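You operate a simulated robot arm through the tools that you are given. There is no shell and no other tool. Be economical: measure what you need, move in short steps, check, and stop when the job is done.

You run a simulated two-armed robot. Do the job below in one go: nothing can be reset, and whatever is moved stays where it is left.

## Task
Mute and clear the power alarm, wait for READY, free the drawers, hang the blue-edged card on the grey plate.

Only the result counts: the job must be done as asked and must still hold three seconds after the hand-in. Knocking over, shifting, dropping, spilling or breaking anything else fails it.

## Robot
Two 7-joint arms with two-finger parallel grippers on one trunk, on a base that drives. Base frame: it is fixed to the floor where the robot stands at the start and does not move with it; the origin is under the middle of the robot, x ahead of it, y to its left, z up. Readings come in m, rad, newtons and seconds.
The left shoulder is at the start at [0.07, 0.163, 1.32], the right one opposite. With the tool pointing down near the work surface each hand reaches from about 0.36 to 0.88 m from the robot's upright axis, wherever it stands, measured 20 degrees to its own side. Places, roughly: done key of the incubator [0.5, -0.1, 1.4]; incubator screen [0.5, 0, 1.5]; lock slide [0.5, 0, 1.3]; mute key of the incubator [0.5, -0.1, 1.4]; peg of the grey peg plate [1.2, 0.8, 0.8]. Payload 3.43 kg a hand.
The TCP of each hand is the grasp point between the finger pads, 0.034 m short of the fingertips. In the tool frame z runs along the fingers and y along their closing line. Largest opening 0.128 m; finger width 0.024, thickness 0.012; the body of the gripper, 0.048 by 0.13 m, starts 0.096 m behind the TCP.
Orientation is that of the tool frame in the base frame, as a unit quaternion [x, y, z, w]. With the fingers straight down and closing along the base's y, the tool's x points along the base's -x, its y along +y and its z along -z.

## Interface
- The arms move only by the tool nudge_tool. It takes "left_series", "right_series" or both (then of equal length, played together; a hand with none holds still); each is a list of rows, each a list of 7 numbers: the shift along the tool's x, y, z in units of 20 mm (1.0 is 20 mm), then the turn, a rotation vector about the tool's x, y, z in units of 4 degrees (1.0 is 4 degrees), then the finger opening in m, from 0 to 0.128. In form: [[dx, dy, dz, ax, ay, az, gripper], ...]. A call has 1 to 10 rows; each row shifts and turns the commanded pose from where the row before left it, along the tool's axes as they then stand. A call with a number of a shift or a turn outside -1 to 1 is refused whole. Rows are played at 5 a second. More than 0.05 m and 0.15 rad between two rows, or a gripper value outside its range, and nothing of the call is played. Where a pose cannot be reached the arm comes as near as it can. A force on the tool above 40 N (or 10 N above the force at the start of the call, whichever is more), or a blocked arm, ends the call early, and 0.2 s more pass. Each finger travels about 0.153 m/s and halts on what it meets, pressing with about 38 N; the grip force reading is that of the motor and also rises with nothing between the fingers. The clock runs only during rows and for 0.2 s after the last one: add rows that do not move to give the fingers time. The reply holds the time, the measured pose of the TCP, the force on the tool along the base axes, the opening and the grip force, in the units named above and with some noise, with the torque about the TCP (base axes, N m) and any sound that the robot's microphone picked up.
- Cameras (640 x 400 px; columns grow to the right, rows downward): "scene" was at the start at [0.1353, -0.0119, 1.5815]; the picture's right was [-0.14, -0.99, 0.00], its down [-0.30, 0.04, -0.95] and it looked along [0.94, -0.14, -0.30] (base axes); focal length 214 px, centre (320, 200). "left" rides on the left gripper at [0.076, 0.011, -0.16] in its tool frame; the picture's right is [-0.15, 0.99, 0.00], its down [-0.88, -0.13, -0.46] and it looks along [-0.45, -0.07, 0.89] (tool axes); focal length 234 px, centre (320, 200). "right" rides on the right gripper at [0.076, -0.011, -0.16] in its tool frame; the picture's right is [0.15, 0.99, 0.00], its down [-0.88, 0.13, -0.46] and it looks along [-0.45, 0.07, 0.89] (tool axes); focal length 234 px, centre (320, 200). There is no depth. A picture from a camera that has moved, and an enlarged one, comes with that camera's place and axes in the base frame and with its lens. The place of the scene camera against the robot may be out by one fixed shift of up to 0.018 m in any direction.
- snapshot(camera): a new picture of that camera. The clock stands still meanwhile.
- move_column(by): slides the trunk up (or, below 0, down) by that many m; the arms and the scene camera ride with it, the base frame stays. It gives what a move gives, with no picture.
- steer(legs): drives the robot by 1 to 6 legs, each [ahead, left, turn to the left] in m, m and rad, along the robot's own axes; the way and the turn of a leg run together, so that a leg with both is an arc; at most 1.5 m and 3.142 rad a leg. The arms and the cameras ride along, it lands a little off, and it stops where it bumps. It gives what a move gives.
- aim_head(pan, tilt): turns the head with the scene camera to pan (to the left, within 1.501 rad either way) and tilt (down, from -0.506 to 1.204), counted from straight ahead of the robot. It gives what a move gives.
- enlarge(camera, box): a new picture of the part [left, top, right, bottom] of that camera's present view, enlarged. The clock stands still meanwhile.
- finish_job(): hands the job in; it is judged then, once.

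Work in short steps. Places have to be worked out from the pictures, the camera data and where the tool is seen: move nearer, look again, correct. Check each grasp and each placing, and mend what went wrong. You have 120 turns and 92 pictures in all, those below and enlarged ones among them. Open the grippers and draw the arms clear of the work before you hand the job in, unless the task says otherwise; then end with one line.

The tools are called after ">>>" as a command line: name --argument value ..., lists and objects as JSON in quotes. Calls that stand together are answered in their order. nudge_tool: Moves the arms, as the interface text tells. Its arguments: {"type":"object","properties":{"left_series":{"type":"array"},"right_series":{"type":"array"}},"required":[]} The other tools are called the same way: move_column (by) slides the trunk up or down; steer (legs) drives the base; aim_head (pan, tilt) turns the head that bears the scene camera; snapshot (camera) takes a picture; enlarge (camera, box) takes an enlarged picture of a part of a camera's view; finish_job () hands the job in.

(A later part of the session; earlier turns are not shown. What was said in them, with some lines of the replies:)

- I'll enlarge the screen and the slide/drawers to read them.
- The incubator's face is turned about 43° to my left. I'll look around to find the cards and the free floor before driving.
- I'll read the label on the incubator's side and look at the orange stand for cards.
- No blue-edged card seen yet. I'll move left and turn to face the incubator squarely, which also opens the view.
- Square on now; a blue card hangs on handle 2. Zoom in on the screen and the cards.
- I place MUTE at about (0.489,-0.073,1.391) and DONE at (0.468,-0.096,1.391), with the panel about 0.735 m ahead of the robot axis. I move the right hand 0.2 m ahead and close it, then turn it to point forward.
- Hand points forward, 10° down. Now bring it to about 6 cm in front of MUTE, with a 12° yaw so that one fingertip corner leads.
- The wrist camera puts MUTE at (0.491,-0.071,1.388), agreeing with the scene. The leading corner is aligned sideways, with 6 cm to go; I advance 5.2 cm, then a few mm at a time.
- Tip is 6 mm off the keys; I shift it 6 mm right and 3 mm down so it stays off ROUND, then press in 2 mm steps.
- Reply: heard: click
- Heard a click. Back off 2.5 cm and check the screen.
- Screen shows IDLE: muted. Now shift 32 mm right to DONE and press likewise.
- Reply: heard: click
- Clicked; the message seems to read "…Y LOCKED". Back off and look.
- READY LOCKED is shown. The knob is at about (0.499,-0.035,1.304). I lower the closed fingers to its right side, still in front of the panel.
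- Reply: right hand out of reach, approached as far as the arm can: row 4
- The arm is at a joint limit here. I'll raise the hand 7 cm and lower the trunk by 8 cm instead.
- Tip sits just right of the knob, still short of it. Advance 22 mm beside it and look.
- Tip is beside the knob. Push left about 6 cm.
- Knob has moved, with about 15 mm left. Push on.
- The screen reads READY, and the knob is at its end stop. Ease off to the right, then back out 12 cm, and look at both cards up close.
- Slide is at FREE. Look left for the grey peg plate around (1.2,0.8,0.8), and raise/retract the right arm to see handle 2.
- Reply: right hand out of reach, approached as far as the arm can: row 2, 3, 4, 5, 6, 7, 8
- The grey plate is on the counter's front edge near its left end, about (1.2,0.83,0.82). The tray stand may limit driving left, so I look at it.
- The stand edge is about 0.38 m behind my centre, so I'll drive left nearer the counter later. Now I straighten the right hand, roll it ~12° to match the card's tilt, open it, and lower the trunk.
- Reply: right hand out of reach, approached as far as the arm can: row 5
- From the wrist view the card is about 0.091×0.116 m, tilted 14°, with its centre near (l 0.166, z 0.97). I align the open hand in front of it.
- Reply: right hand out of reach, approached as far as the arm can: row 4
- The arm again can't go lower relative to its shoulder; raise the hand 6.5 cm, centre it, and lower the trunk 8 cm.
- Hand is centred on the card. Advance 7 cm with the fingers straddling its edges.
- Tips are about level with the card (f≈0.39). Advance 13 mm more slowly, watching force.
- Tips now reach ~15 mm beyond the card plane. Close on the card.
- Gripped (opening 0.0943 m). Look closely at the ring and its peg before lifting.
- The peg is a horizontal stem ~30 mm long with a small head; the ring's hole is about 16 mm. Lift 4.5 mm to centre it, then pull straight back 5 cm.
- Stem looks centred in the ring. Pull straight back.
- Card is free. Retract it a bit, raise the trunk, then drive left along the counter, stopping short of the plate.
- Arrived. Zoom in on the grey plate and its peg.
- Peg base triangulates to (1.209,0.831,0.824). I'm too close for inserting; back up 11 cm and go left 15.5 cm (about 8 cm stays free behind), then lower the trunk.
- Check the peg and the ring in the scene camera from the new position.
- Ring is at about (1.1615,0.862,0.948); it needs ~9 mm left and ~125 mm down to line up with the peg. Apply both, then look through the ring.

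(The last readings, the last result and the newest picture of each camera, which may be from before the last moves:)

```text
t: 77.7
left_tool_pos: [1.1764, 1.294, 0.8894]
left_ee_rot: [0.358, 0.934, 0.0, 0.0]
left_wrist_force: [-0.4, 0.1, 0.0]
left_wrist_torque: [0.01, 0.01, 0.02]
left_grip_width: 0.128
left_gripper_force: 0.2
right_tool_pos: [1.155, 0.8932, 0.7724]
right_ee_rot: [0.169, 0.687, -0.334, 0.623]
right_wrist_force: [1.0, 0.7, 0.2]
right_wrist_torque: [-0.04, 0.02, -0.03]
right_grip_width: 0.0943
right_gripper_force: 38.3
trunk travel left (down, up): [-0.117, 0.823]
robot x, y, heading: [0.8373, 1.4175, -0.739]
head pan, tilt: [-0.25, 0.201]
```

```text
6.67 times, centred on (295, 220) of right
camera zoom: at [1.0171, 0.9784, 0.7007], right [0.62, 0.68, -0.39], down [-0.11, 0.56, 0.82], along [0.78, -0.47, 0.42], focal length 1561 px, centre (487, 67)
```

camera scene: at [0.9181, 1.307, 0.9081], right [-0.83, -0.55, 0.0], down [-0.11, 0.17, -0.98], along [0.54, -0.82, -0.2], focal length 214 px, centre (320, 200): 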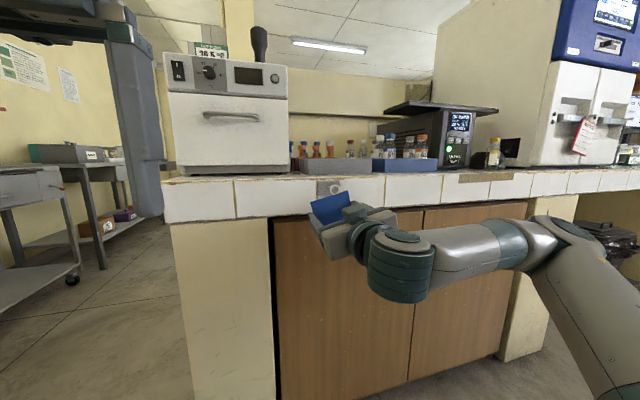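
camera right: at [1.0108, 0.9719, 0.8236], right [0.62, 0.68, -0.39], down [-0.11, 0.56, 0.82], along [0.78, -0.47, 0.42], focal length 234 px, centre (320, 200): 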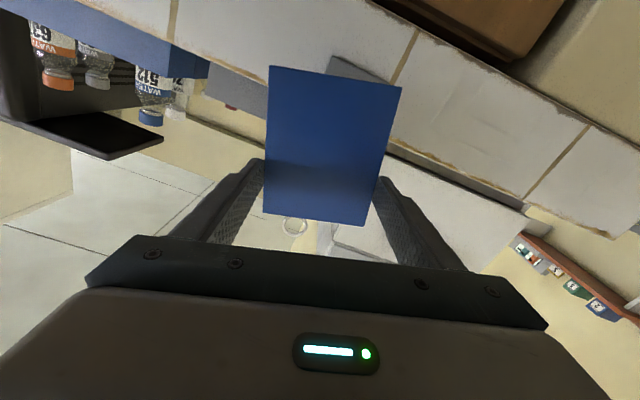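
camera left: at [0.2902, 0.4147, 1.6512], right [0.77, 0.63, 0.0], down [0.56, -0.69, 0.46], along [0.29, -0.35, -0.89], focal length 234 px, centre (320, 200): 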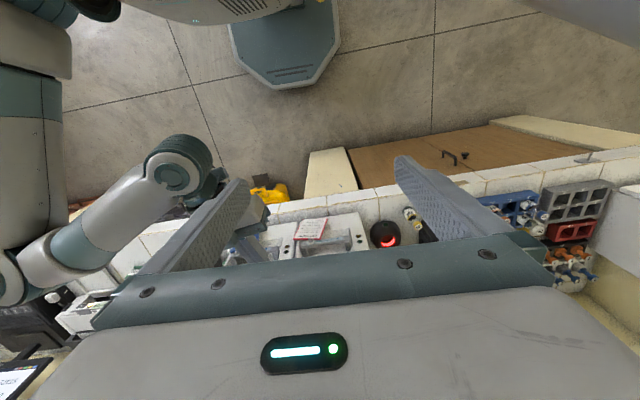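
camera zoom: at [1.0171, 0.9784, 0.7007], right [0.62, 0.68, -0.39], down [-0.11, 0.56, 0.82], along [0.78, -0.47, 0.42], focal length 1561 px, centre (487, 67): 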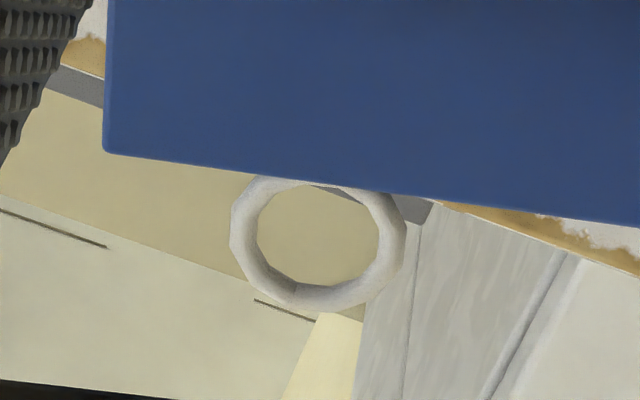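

I can see the peg through the ring: extrapolating its axis, the ring must go ~3 mm right and ~5 mm up. Correct, then approach 1 cm and re-check.

>>> nudge_tool --right_series '[[-0.205, -0.207, 0, 0, 0, 0, 0.08], [0, 0, 0.25, 0, 0, 0, 0.08], [0, 0, 0.25, 0, 0, 0, 0.08], [0, 0, 0, 0, 0, 0, 0.08]]'

>>> enlarge --camera "scene" --box '[308, 168, 364, 208]'

>>> enlarge --camera "right" --box '[250, 190, 340, 250]'

```text
t: 78.7
left_tool_pos: [1.1756, 1.2947, 0.8886]
left_ee_rot: [0.357, 0.934, 0.0, 0.0]
left_wrist_force: [0.7, 0.0, -0.1]
left_wrist_torque: [0.0, 0.02, 0.04]
left_grip_width: 0.128
left_gripper_force: 0.0
right_tool_pos: [1.159, 0.8852, 0.7778]
right_ee_rot: [0.17, 0.686, -0.334, 0.623]
right_wrist_force: [-0.9, -0.6, -0.5]
right_wrist_torque: [0.02, 0.01, 0.0]
right_grip_width: 0.0944
right_gripper_force: 38.0
trunk travel left (down, up): [-0.117, 0.823]
robot x, y, heading: [0.8358, 1.4149, -0.733]
head pan, tilt: [-0.25, 0.201]
```

```text
10.00 times, centred on (336, 188) of scene
camera zoom: at [0.9181, 1.307, 0.9082], right [-0.83, -0.55, 0.0], down [-0.11, 0.17, -0.98], along [0.54, -0.82, -0.2], focal length 2145 px, centre (160, 320)
```

zoom: 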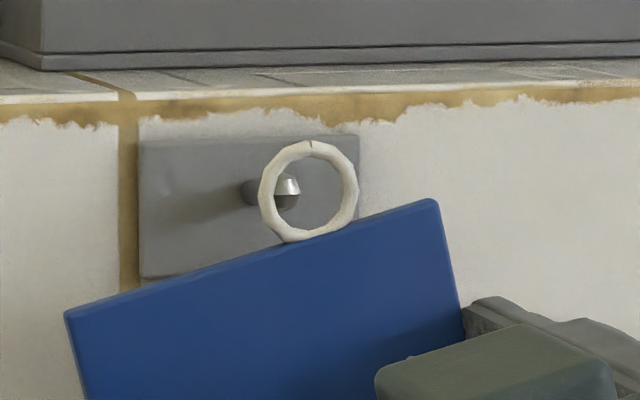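

```text
6.67 times, centred on (295, 220) of right
camera zoom: at [1.0224, 0.9696, 0.7057], right [0.62, 0.68, -0.39], down [-0.11, 0.56, 0.82], along [0.78, -0.47, 0.42], focal length 1561 px, centre (487, 67)
```

zoom: 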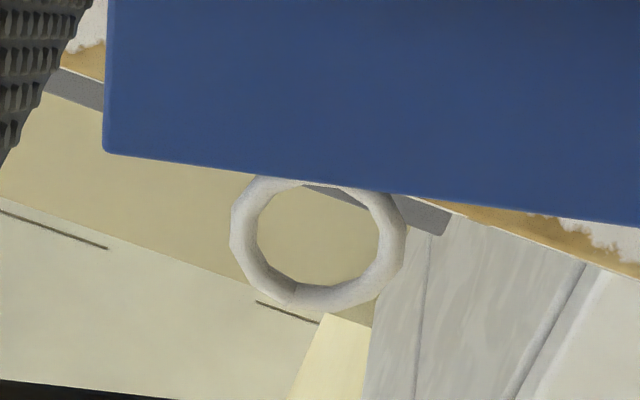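

Ring centre now sits on the extrapolated peg axis. Advance 1 cm and look.

>>> nudge_tool --right_series '[[0, 0, 0.25, 0, 0, 0, 0.08], [0, 0, 0.25, 0, 0, 0, 0.08], [0, 0, 0, 0, 0, 0, 0.08]]'

>>> enlarge --camera "scene" --box '[308, 168, 364, 208]'

```text
t: 79.5
left_tool_pos: [1.1756, 1.2945, 0.8887]
left_ee_rot: [0.358, 0.934, 0.0, 0.0]
left_wrist_force: [0.0, 0.5, 0.7]
left_wrist_torque: [0.02, 0.0, -0.01]
left_grip_width: 0.1277
left_gripper_force: 0.0
right_tool_pos: [1.1673, 0.8779, 0.777]
right_ee_rot: [0.171, 0.686, -0.335, 0.623]
right_wrist_force: [0.6, 0.3, 0.7]
right_wrist_torque: [0.0, 0.01, 0.02]
right_grip_width: 0.0944
right_gripper_force: 38.1
trunk travel left (down, up): [-0.117, 0.823]
robot x, y, heading: [0.8362, 1.4162, -0.735]
head pan, tilt: [-0.25, 0.201]
```

```text
10.00 times, centred on (336, 188) of scene
camera zoom: at [0.9181, 1.307, 0.9082], right [-0.83, -0.55, 0.0], down [-0.11, 0.17, -0.98], along [0.54, -0.82, -0.2], focal length 2145 px, centre (160, 320)
```

zoom: 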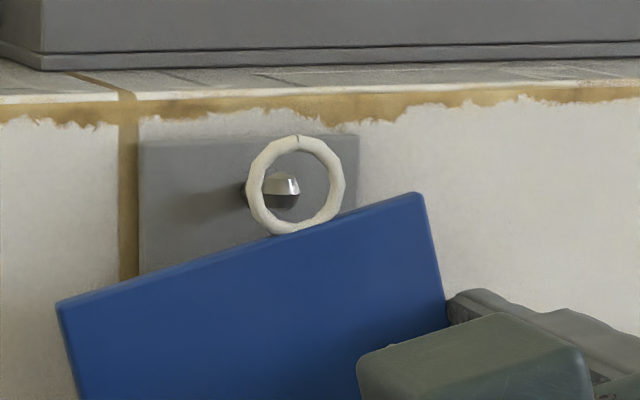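

Head is well inside the ring. Advance 12 mm more.

>>> nudge_tool --right_series '[[0, 0, 0.2, 0, 0, 0, 0.08], [0, 0, 0.2, 0, 0, 0, 0.08], [0, 0, 0.2, 0, 0, 0, 0.08], [0, 0, 0, 0, 0, 0, 0.08]]'

>>> enlarge --camera "scene" --box '[308, 168, 364, 208]'

>>> enlarge --camera "right" --box '[250, 150, 400, 250]'

```text
t: 80.5
left_tool_pos: [1.1763, 1.2947, 0.8896]
left_ee_rot: [0.359, 0.933, 0.001, 0.001]
left_wrist_force: [0.3, -0.1, 0.7]
left_wrist_torque: [0.03, 0.0, -0.01]
left_grip_width: 0.1279
left_gripper_force: 0.1
right_tool_pos: [1.175, 0.8691, 0.7765]
right_ee_rot: [0.169, 0.687, -0.334, 0.623]
right_wrist_force: [0.3, -0.5, 0.7]
right_wrist_torque: [-0.03, 0.01, 0.03]
right_grip_width: 0.0942
right_gripper_force: 38.1
trunk travel left (down, up): [-0.117, 0.823]
robot x, y, heading: [0.8371, 1.4168, -0.737]
head pan, tilt: [-0.25, 0.201]
```

```text
10.00 times, centred on (336, 188) of scene
camera zoom: at [0.9181, 1.3069, 0.9082], right [-0.83, -0.55, 0.0], down [-0.11, 0.17, -0.98], along [0.54, -0.82, -0.2], focal length 2145 px, centre (160, 320)
```

zoom: 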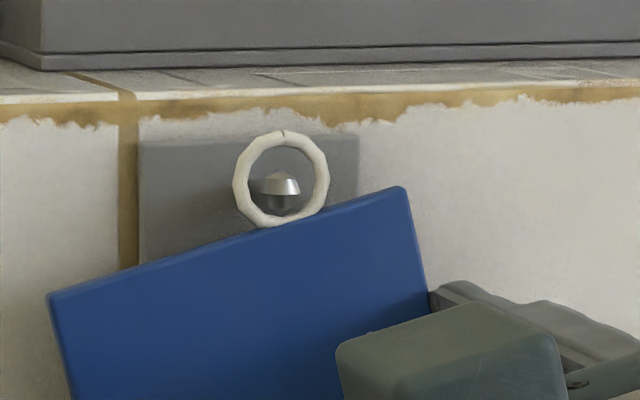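

```text
4.00 times, centred on (325, 200) of right
camera zoom: at [1.0387, 0.9548, 0.7058], right [0.62, 0.68, -0.39], down [-0.11, 0.56, 0.82], along [0.78, -0.47, 0.42], focal length 937 px, centre (300, 200)
```

zoom: 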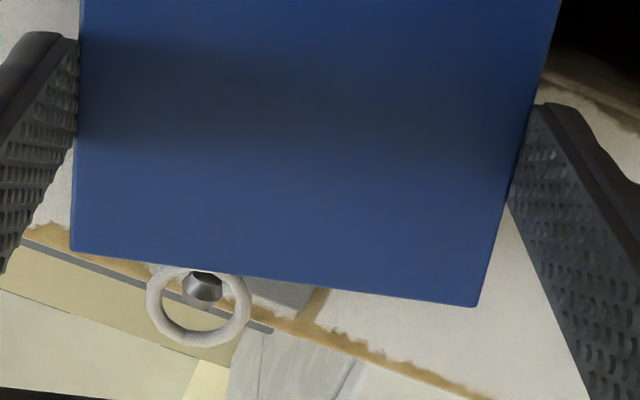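

Ring is over the head, slightly high. Lower 2 mm and advance 9 mm slowly.

>>> nudge_tool --right_series '[[0.097, 0.025, 0, 0, 0, 0, 0.08], [0, 0, 0.15, 0, 0, 0, 0.08], [0, 0, 0.15, 0, 0, 0, 0.08], [0, 0, 0.15, 0, 0, 0, 0.08], [0, 0, 0, 0, 0, 0, 0.08]]'

>>> enlarge --camera "scene" --box '[308, 168, 364, 208]'

>>> enlarge --camera "right" --box '[250, 150, 400, 250]'

```text
t: 81.7
left_tool_pos: [1.176, 1.2939, 0.8892]
left_ee_rot: [0.358, 0.934, 0.0, 0.0]
left_wrist_force: [-0.6, 0.1, -0.5]
left_wrist_torque: [0.0, -0.02, 0.01]
left_grip_width: 0.1281
left_gripper_force: 0.0
right_tool_pos: [1.1818, 0.8629, 0.7752]
right_ee_rot: [0.171, 0.686, -0.335, 0.623]
right_wrist_force: [0.4, -0.4, -0.7]
right_wrist_torque: [0.0, 0.01, 0.01]
right_grip_width: 0.0943
right_gripper_force: 38.0
trunk travel left (down, up): [-0.117, 0.823]
robot x, y, heading: [0.8399, 1.4173, -0.737]
head pan, tilt: [-0.25, 0.201]
```

```text
10.00 times, centred on (336, 188) of scene
camera zoom: at [0.9181, 1.307, 0.9082], right [-0.83, -0.55, 0.0], down [-0.11, 0.17, -0.98], along [0.54, -0.82, -0.2], focal length 2145 px, centre (160, 320)
```

zoom: 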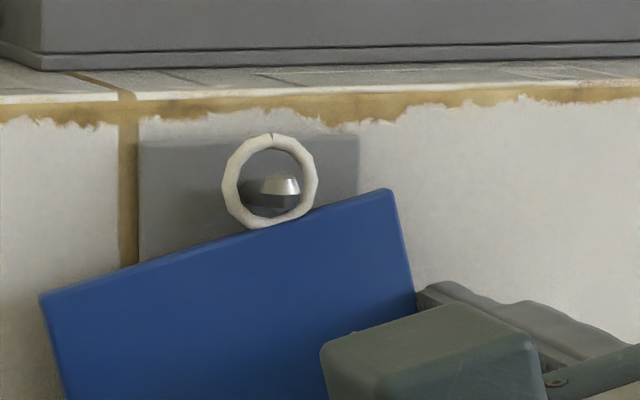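

```text
4.00 times, centred on (325, 200) of right
camera zoom: at [1.0454, 0.9487, 0.7039], right [0.62, 0.68, -0.39], down [-0.11, 0.56, 0.82], along [0.78, -0.47, 0.42], focal length 937 px, centre (300, 200)
```

zoom: 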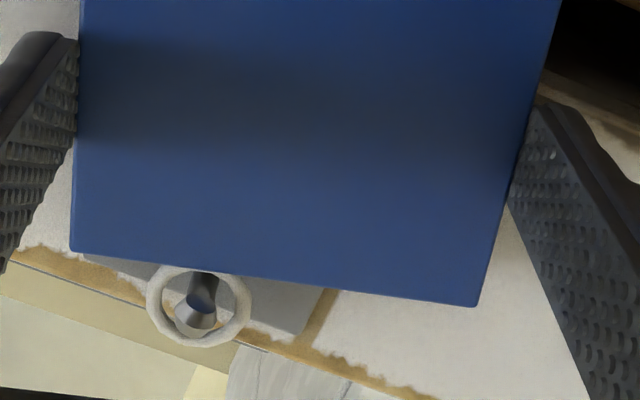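

Ring is just passing the head; continue 8 mm in small steps watching force.

>>> nudge_tool --right_series '[[0, 0, 0.1, 0, 0, 0, 0.08], [0, 0, 0.1, 0, 0, 0, 0.08], [0, 0, 0.1, 0, 0, 0, 0.08], [0, 0, 0.1, 0, 0, 0, 0.08], [0, 0, 0, 0, 0, 0, 0.08]]'

>>> enlarge --camera "right" --box '[250, 150, 400, 250]'

```text
t: 82.8
left_tool_pos: [1.1758, 1.2946, 0.8893]
left_ee_rot: [0.358, 0.934, 0.001, 0.0]
left_wrist_force: [0.3, 0.2, 0.5]
left_wrist_torque: [-0.02, 0.0, 0.03]
left_grip_width: 0.1281
left_gripper_force: 0.0
right_tool_pos: [1.189, 0.8578, 0.7759]
right_ee_rot: [0.169, 0.687, -0.334, 0.623]
right_wrist_force: [0.2, -0.3, 0.2]
right_wrist_torque: [0.01, 0.04, -0.05]
right_grip_width: 0.0945
right_gripper_force: 38.8
trunk travel left (down, up): [-0.117, 0.823]
robot x, y, heading: [0.8344, 1.4179, -0.733]
head pan, tilt: [-0.25, 0.201]
```

```text
4.00 times, centred on (325, 200) of right
camera zoom: at [1.0517, 0.9434, 0.7037], right [0.62, 0.68, -0.39], down [-0.11, 0.56, 0.82], along [0.78, -0.47, 0.42], focal length 937 px, centre (300, 200)
```

zoom: 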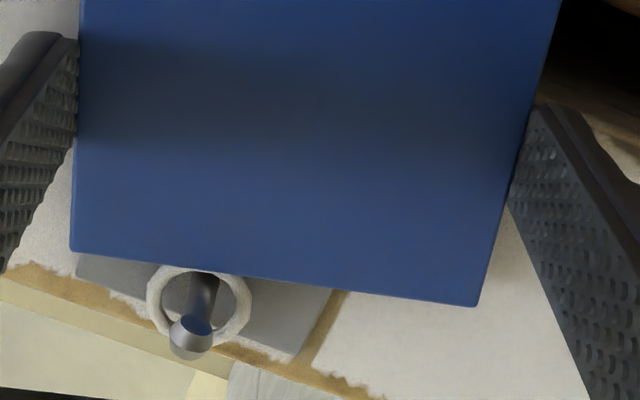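

Head is now on my side of the ring; a bit deeper (up to 6 mm) for safety.

>>> nudge_tool --right_series '[[0, 0, 0.1, 0, 0, 0, 0.08], [0, 0, 0.1, 0, 0, 0, 0.08], [0, 0, 0.1, 0, 0, 0, 0.08], [0, 0, 0, 0, 0, 0, 0.08]]'

>>> enlarge --camera "right" --box '[250, 150, 400, 250]'

>>> enlarge --camera "scene" --box '[308, 168, 364, 208]'

```text
t: 83.8
left_tool_pos: [1.1744, 1.295, 0.8892]
left_ee_rot: [0.359, 0.933, -0.001, 0.001]
left_wrist_force: [0.1, -0.2, -0.7]
left_wrist_torque: [0.0, 0.06, -0.02]
left_grip_width: 0.1279
left_gripper_force: 0.1
right_tool_pos: [1.1911, 0.8569, 0.7767]
right_ee_rot: [0.169, 0.687, -0.335, 0.623]
right_wrist_force: [-28.0, 18.4, -11.8]
right_wrist_torque: [-0.1, 0.85, 1.55]
right_grip_width: 0.0943
right_gripper_force: 37.8
trunk travel left (down, up): [-0.117, 0.823]
robot x, y, heading: [0.8294, 1.4159, -0.735]
head pan, tilt: [-0.25, 0.201]
```

```text
4.00 times, centred on (325, 200) of right
camera zoom: at [1.0539, 0.9407, 0.7037], right [0.62, 0.69, -0.39], down [-0.11, 0.56, 0.82], along [0.78, -0.46, 0.42], focal length 937 px, centre (300, 200)
```

zoom: 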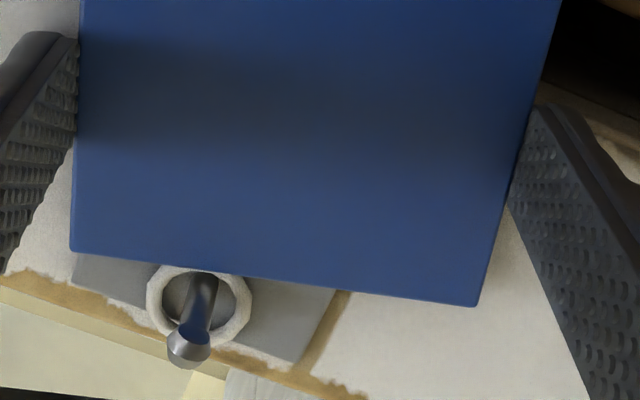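

```text
10.00 times, centred on (336, 188) of scene
camera zoom: at [0.916, 1.3079, 0.9083], right [-0.83, -0.55, 0.0], down [-0.11, 0.17, -0.98], along [0.54, -0.82, -0.2], focal length 2145 px, centre (160, 320)
```

zoom: 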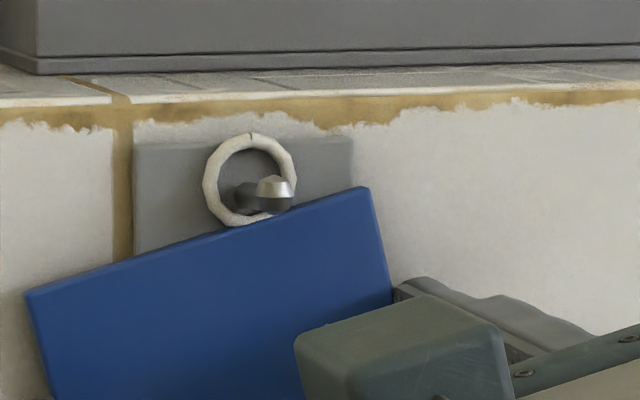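

Fingertips touch the tile front. Ease back ~4 mm, lower 4 mm so that the ring rests near the stem, then check.

>>> nudge_tool --right_series '[[0, 0, -0.2, 0, 0, 0, 0.08], [0.1, 0.026, 0, 0, 0, 0, 0.08], [0.1, 0.026, 0, 0, 0, 0, 0.08], [0, 0, 0, 0, 0, 0, 0.08]]'

>>> enlarge --camera "right" --box '[250, 150, 400, 250]'

>>> enlarge --camera "scene" --box '[308, 168, 364, 208]'

```text
t: 84.8
left_tool_pos: [1.1764, 1.2943, 0.8886]
left_ee_rot: [0.358, 0.934, 0.0, 0.0]
left_wrist_force: [0.0, -0.2, 0.3]
left_wrist_torque: [0.0, -0.02, -0.01]
left_grip_width: 0.1278
left_gripper_force: 0.1
right_tool_pos: [1.1909, 0.8553, 0.7699]
right_ee_rot: [0.17, 0.686, -0.335, 0.623]
right_wrist_force: [-0.2, 0.0, 0.0]
right_wrist_torque: [0.0, 0.03, -0.02]
right_grip_width: 0.0943
right_gripper_force: 37.6
trunk travel left (down, up): [-0.117, 0.823]
robot x, y, heading: [0.8351, 1.4165, -0.732]
head pan, tilt: [-0.25, 0.201]
```

```text
4.00 times, centred on (325, 200) of right
camera zoom: at [1.0532, 0.9414, 0.6992], right [0.62, 0.68, -0.39], down [-0.11, 0.56, 0.82], along [0.78, -0.47, 0.42], focal length 937 px, centre (300, 200)
```

zoom: 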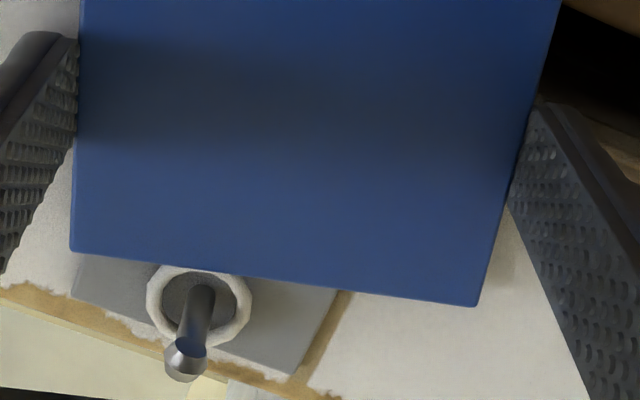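

```text
10.00 times, centred on (336, 188) of scene
camera zoom: at [0.9182, 1.3068, 0.9082], right [-0.83, -0.55, 0.0], down [-0.11, 0.17, -0.98], along [0.54, -0.82, -0.2], focal length 2145 px, centre (160, 320)
```

zoom: 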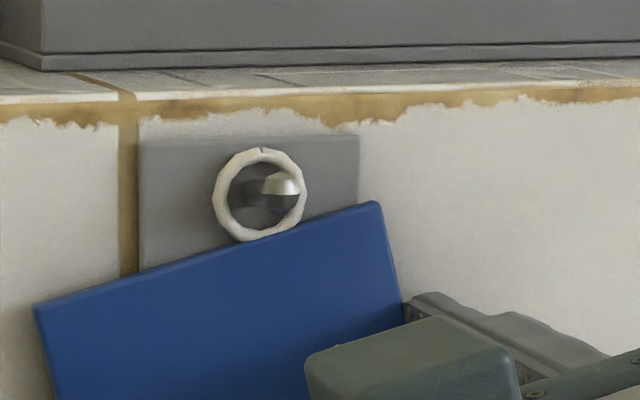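

Stem is now centred; lower another 4 mm in 1 mm steps until the ring bears on it.

>>> nudge_tool --right_series '[[0.05, 0.013, 0, 0, 0, 0, 0.08], [0.05, 0.013, 0, 0, 0, 0, 0.08], [0.05, 0.013, 0, 0, 0, 0, 0.08], [0.03, 0.008, 0, 0, 0, 0, 0.08], [0, 0, 0, 0, 0, 0, 0.08]]'

>>> enlarge --camera "right" --box '[250, 150, 400, 250]'

>>> enlarge --camera "scene" --box '[308, 168, 364, 208]'

```text
t: 86.0
left_tool_pos: [1.177, 1.2939, 0.8892]
left_ee_rot: [0.358, 0.934, 0.0, 0.0]
left_wrist_force: [0.9, 0.0, -0.7]
left_wrist_torque: [-0.04, 0.02, 0.0]
left_grip_width: 0.1281
left_gripper_force: 0.0
right_tool_pos: [1.1901, 0.8568, 0.7683]
right_ee_rot: [0.17, 0.687, -0.334, 0.623]
right_wrist_force: [0.5, 0.5, -0.2]
right_wrist_torque: [0.02, -0.01, 0.03]
right_grip_width: 0.0942
right_gripper_force: 37.7
trunk travel left (down, up): [-0.117, 0.823]
robot x, y, heading: [0.8369, 1.4161, -0.735]
head pan, tilt: [-0.25, 0.201]
```

```text
4.00 times, centred on (325, 200) of right
camera zoom: at [1.053, 0.942, 0.6958], right [0.62, 0.68, -0.39], down [-0.11, 0.56, 0.82], along [0.78, -0.47, 0.42], focal length 937 px, centre (300, 200)
```

zoom: 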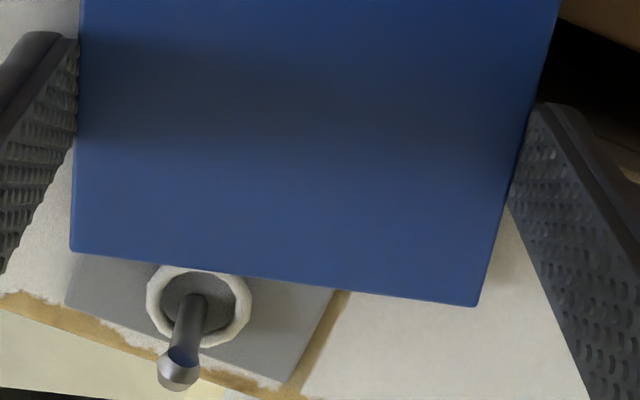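

```text
10.00 times, centred on (336, 188) of scene
camera zoom: at [0.918, 1.307, 0.9082], right [-0.83, -0.55, 0.0], down [-0.11, 0.17, -0.98], along [0.54, -0.82, -0.2], focal length 2145 px, centre (160, 320)
```

zoom: 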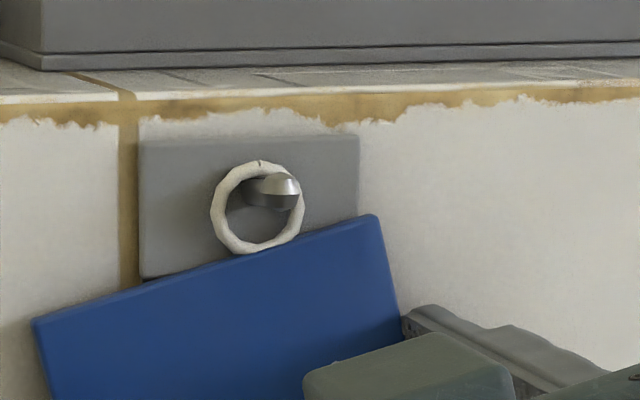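

Ring top is nearly on the stem. Open the fingers gently.

>>> nudge_tool --right_series '[[0.05, 0.013, 0, 0, 0, 0, 0.08], [0, 0, 0, 0, 0, 0, 0.096], [0, 0, 0, 0, 0, 0, 0.1], [0, 0, 0, 0, 0, 0, 0.11], [0, 0, 0, 0, 0, 0, 0.12], [0, 0, 0, 0, 0, 0, 0.128], [0, 0, 0, 0, 0, 0, 0.128], [0, 0, 0, 0, 0, 0, 0.128]]'

>>> snapshot --camera "right"

>>> enlarge --camera "scene" --box '[300, 168, 372, 218]'

```text
t: 87.8
left_tool_pos: [1.1768, 1.2936, 0.8888]
left_ee_rot: [0.358, 0.934, 0.0, 0.0]
left_wrist_force: [0.2, -0.5, -0.7]
left_wrist_torque: [0.0, -0.02, -0.03]
left_grip_width: 0.1278
left_gripper_force: 0.2
right_tool_pos: [1.1901, 0.8567, 0.7665]
right_ee_rot: [0.17, 0.687, -0.334, 0.623]
right_wrist_force: [-0.2, 0.6, 0.0]
right_wrist_torque: [-0.01, -0.01, 0.0]
right_grip_width: 0.128
right_gripper_force: 0.1
trunk travel left (down, up): [-0.117, 0.823]
robot x, y, heading: [0.8324, 1.4183, -0.736]
head pan, tilt: [-0.25, 0.201]
```

```text
15 pictures are left
camera right: at [1.0531, 0.942, 0.6946], right [0.62, 0.68, -0.39], down [-0.11, 0.56, 0.82], along [0.78, -0.47, 0.42], focal length 234 px, centre (320, 200)
```

right: 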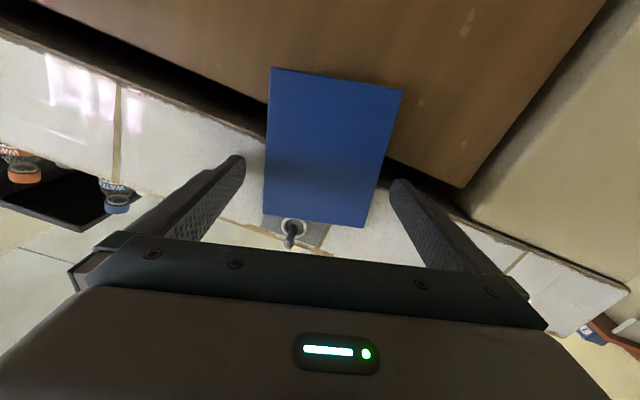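

```text
8.00 times, centred on (336, 193) of scene
camera zoom: at [0.918, 1.307, 0.9082], right [-0.83, -0.55, 0.0], down [-0.11, 0.17, -0.98], along [0.54, -0.82, -0.2], focal length 1716 px, centre (192, 256)
```

zoom: 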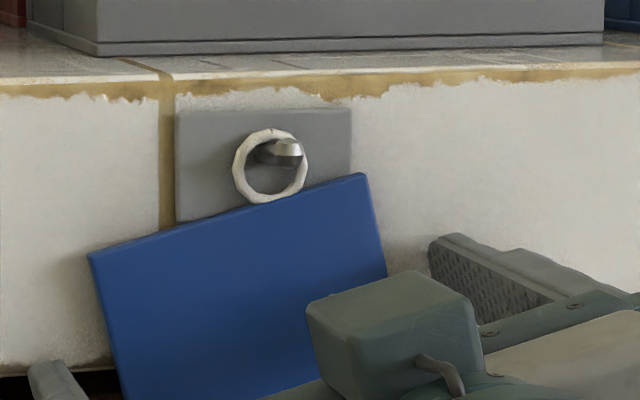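

Card hangs on the peg, fingers free. Withdraw straight back.

>>> nudge_tool --right_series '[[0, 0, -0.4, 0, 0, 0, 0.128], [0, 0, -0.4, 0, 0, 0, 0.128], [0, 0, -0.5, 0, 0, 0, 0.128], [0, 0, -0.5, 0, 0, 0, 0.128], [0, 0, -0.6, 0, 0, 0, 0.128], [0, 0, -0.6, 0, 0, 0, 0.128], [0, 0, 0, 0, 0, 0, 0.128]]'

>>> snapshot --camera "right"

```text
t: 89.5
left_tool_pos: [1.176, 1.2948, 0.8885]
left_ee_rot: [0.358, 0.934, 0.001, 0.001]
left_wrist_force: [-0.2, 0.2, 0.3]
left_wrist_torque: [-0.02, -0.02, 0.05]
left_grip_width: 0.1281
left_gripper_force: 0.0
right_tool_pos: [1.1495, 0.8957, 0.7685]
right_ee_rot: [0.169, 0.687, -0.333, 0.623]
right_wrist_force: [-0.4, 0.1, -0.1]
right_wrist_torque: [0.03, 0.03, -0.03]
right_grip_width: 0.1279
right_gripper_force: 0.0
right hand out of reach, approached as far as the arm can: row 6
trunk travel left (down, up): [-0.117, 0.823]
robot x, y, heading: [0.8353, 1.4144, -0.734]
head pan, tilt: [-0.25, 0.201]
```

```text
13 pictures are left
camera right: at [1.0125, 0.9804, 0.6968], right [0.62, 0.68, -0.39], down [-0.11, 0.56, 0.82], along [0.78, -0.47, 0.42], focal length 234 px, centre (320, 200)
```

right: 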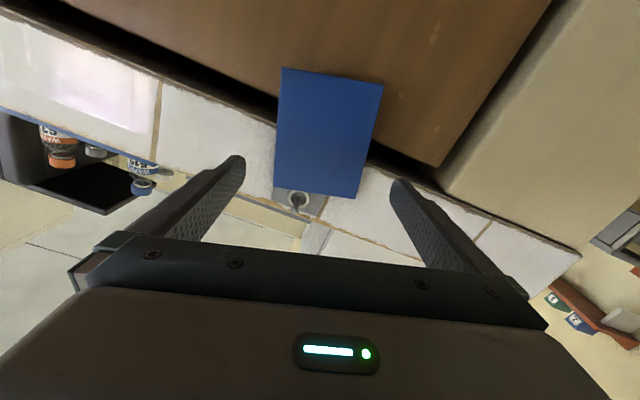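

Clear of the card by a couple of cm. Raise the trunk so the hand leaves the area, then check the card and the incubator.

>>> move_column --by 0.4

>>> aim_head --pan -0.5 --tilt 0.4

>>> snapshot --camera "scene"

```text
t: 93.3
left_tool_pos: [1.1771, 1.2942, 1.2889]
left_ee_rot: [0.359, 0.933, 0.0, 0.0]
left_wrist_force: [-1.0, 0.0, 0.6]
left_wrist_torque: [-0.04, 0.02, 0.0]
left_grip_width: 0.128
left_gripper_force: 0.1
right_tool_pos: [1.1497, 0.894, 1.1689]
right_ee_rot: [0.17, 0.687, -0.334, 0.623]
right_wrist_force: [-0.7, 0.4, 0.6]
right_wrist_torque: [-0.01, -0.02, 0.02]
right_grip_width: 0.1279
right_gripper_force: 0.0
trunk travel left (down, up): [-0.517, 0.423]
robot x, y, heading: [0.8382, 1.4144, -0.736]
head pan, tilt: [-0.25, 0.201]
```

```text
t: 94.0
left_tool_pos: [1.1766, 1.2935, 1.2883]
left_ee_rot: [0.359, 0.933, -0.001, -0.001]
left_wrist_force: [0.3, -0.8, 0.0]
left_wrist_torque: [0.0, 0.01, 0.0]
left_grip_width: 0.1279
left_gripper_force: 0.0
right_tool_pos: [1.1491, 0.896, 1.1679]
right_ee_rot: [0.17, 0.687, -0.334, 0.623]
right_wrist_force: [-0.5, 0.6, -0.2]
right_wrist_torque: [0.01, 0.01, 0.04]
right_grip_width: 0.1279
right_gripper_force: 0.1
trunk travel left (down, up): [-0.517, 0.423]
robot x, y, heading: [0.8406, 1.4161, -0.737]
head pan, tilt: [-0.499, 0.4]
```

```text
12 pictures are left
camera scene: at [0.8972, 1.2971, 1.2897], right [-0.94, -0.33, 0.0], down [-0.13, 0.37, -0.92], along [0.31, -0.87, -0.39], focal length 214 px, centre (320, 200)
```

scene: 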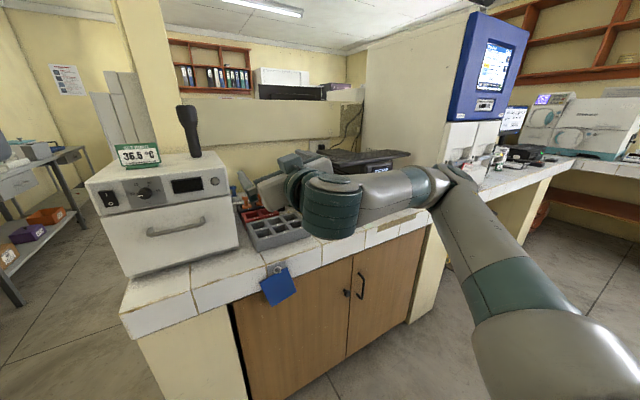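

>>> enlarge --camera "scene" --box '[470, 30, 530, 120]'

>>> enlarge --camera "scene" --box '[250, 250, 310, 310]'

```text
4.44 times, centred on (500, 75) of scene
camera zoom: at [0.8972, 1.2971, 1.2897], right [-0.94, -0.33, 0.0], down [-0.13, 0.37, -0.92], along [0.31, -0.87, -0.39], focal length 953 px, centre (-480, 756)
```

zoom: 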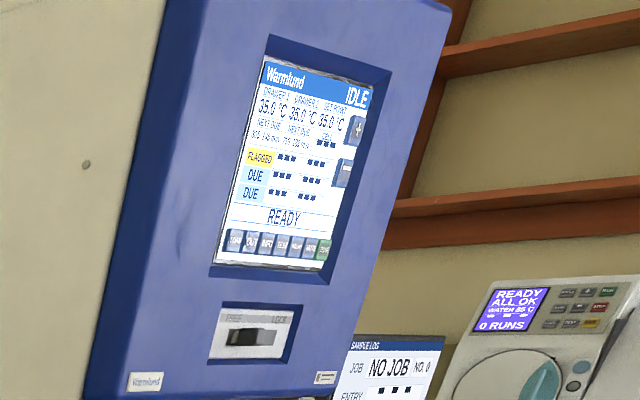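

```text
6.67 times, centred on (280, 280) of scene
camera zoom: at [0.8972, 1.2971, 1.2897], right [-0.94, -0.33, 0.0], down [-0.13, 0.37, -0.92], along [0.31, -0.87, -0.39], focal length 1430 px, centre (587, -333)
```

zoom: 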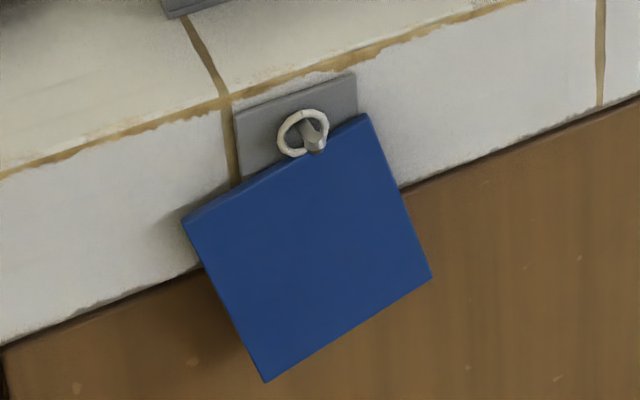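

READY shows without LOCKED, the slide is at FREE, the blue card hangs steady on the grey plate's peg, and both hands are open and clear. Handing in.

>>> finish_job

```text
The job is handed in.
```

I handed the job in. The power alarm is muted and cleared, and the screen shows READY with the lock slide at FREE. The blue card hangs on the peg of the grey plate. I only saw that card's plain blue back, never its front, but it was the only blue card I found; the other one on the drawers has a red edge.
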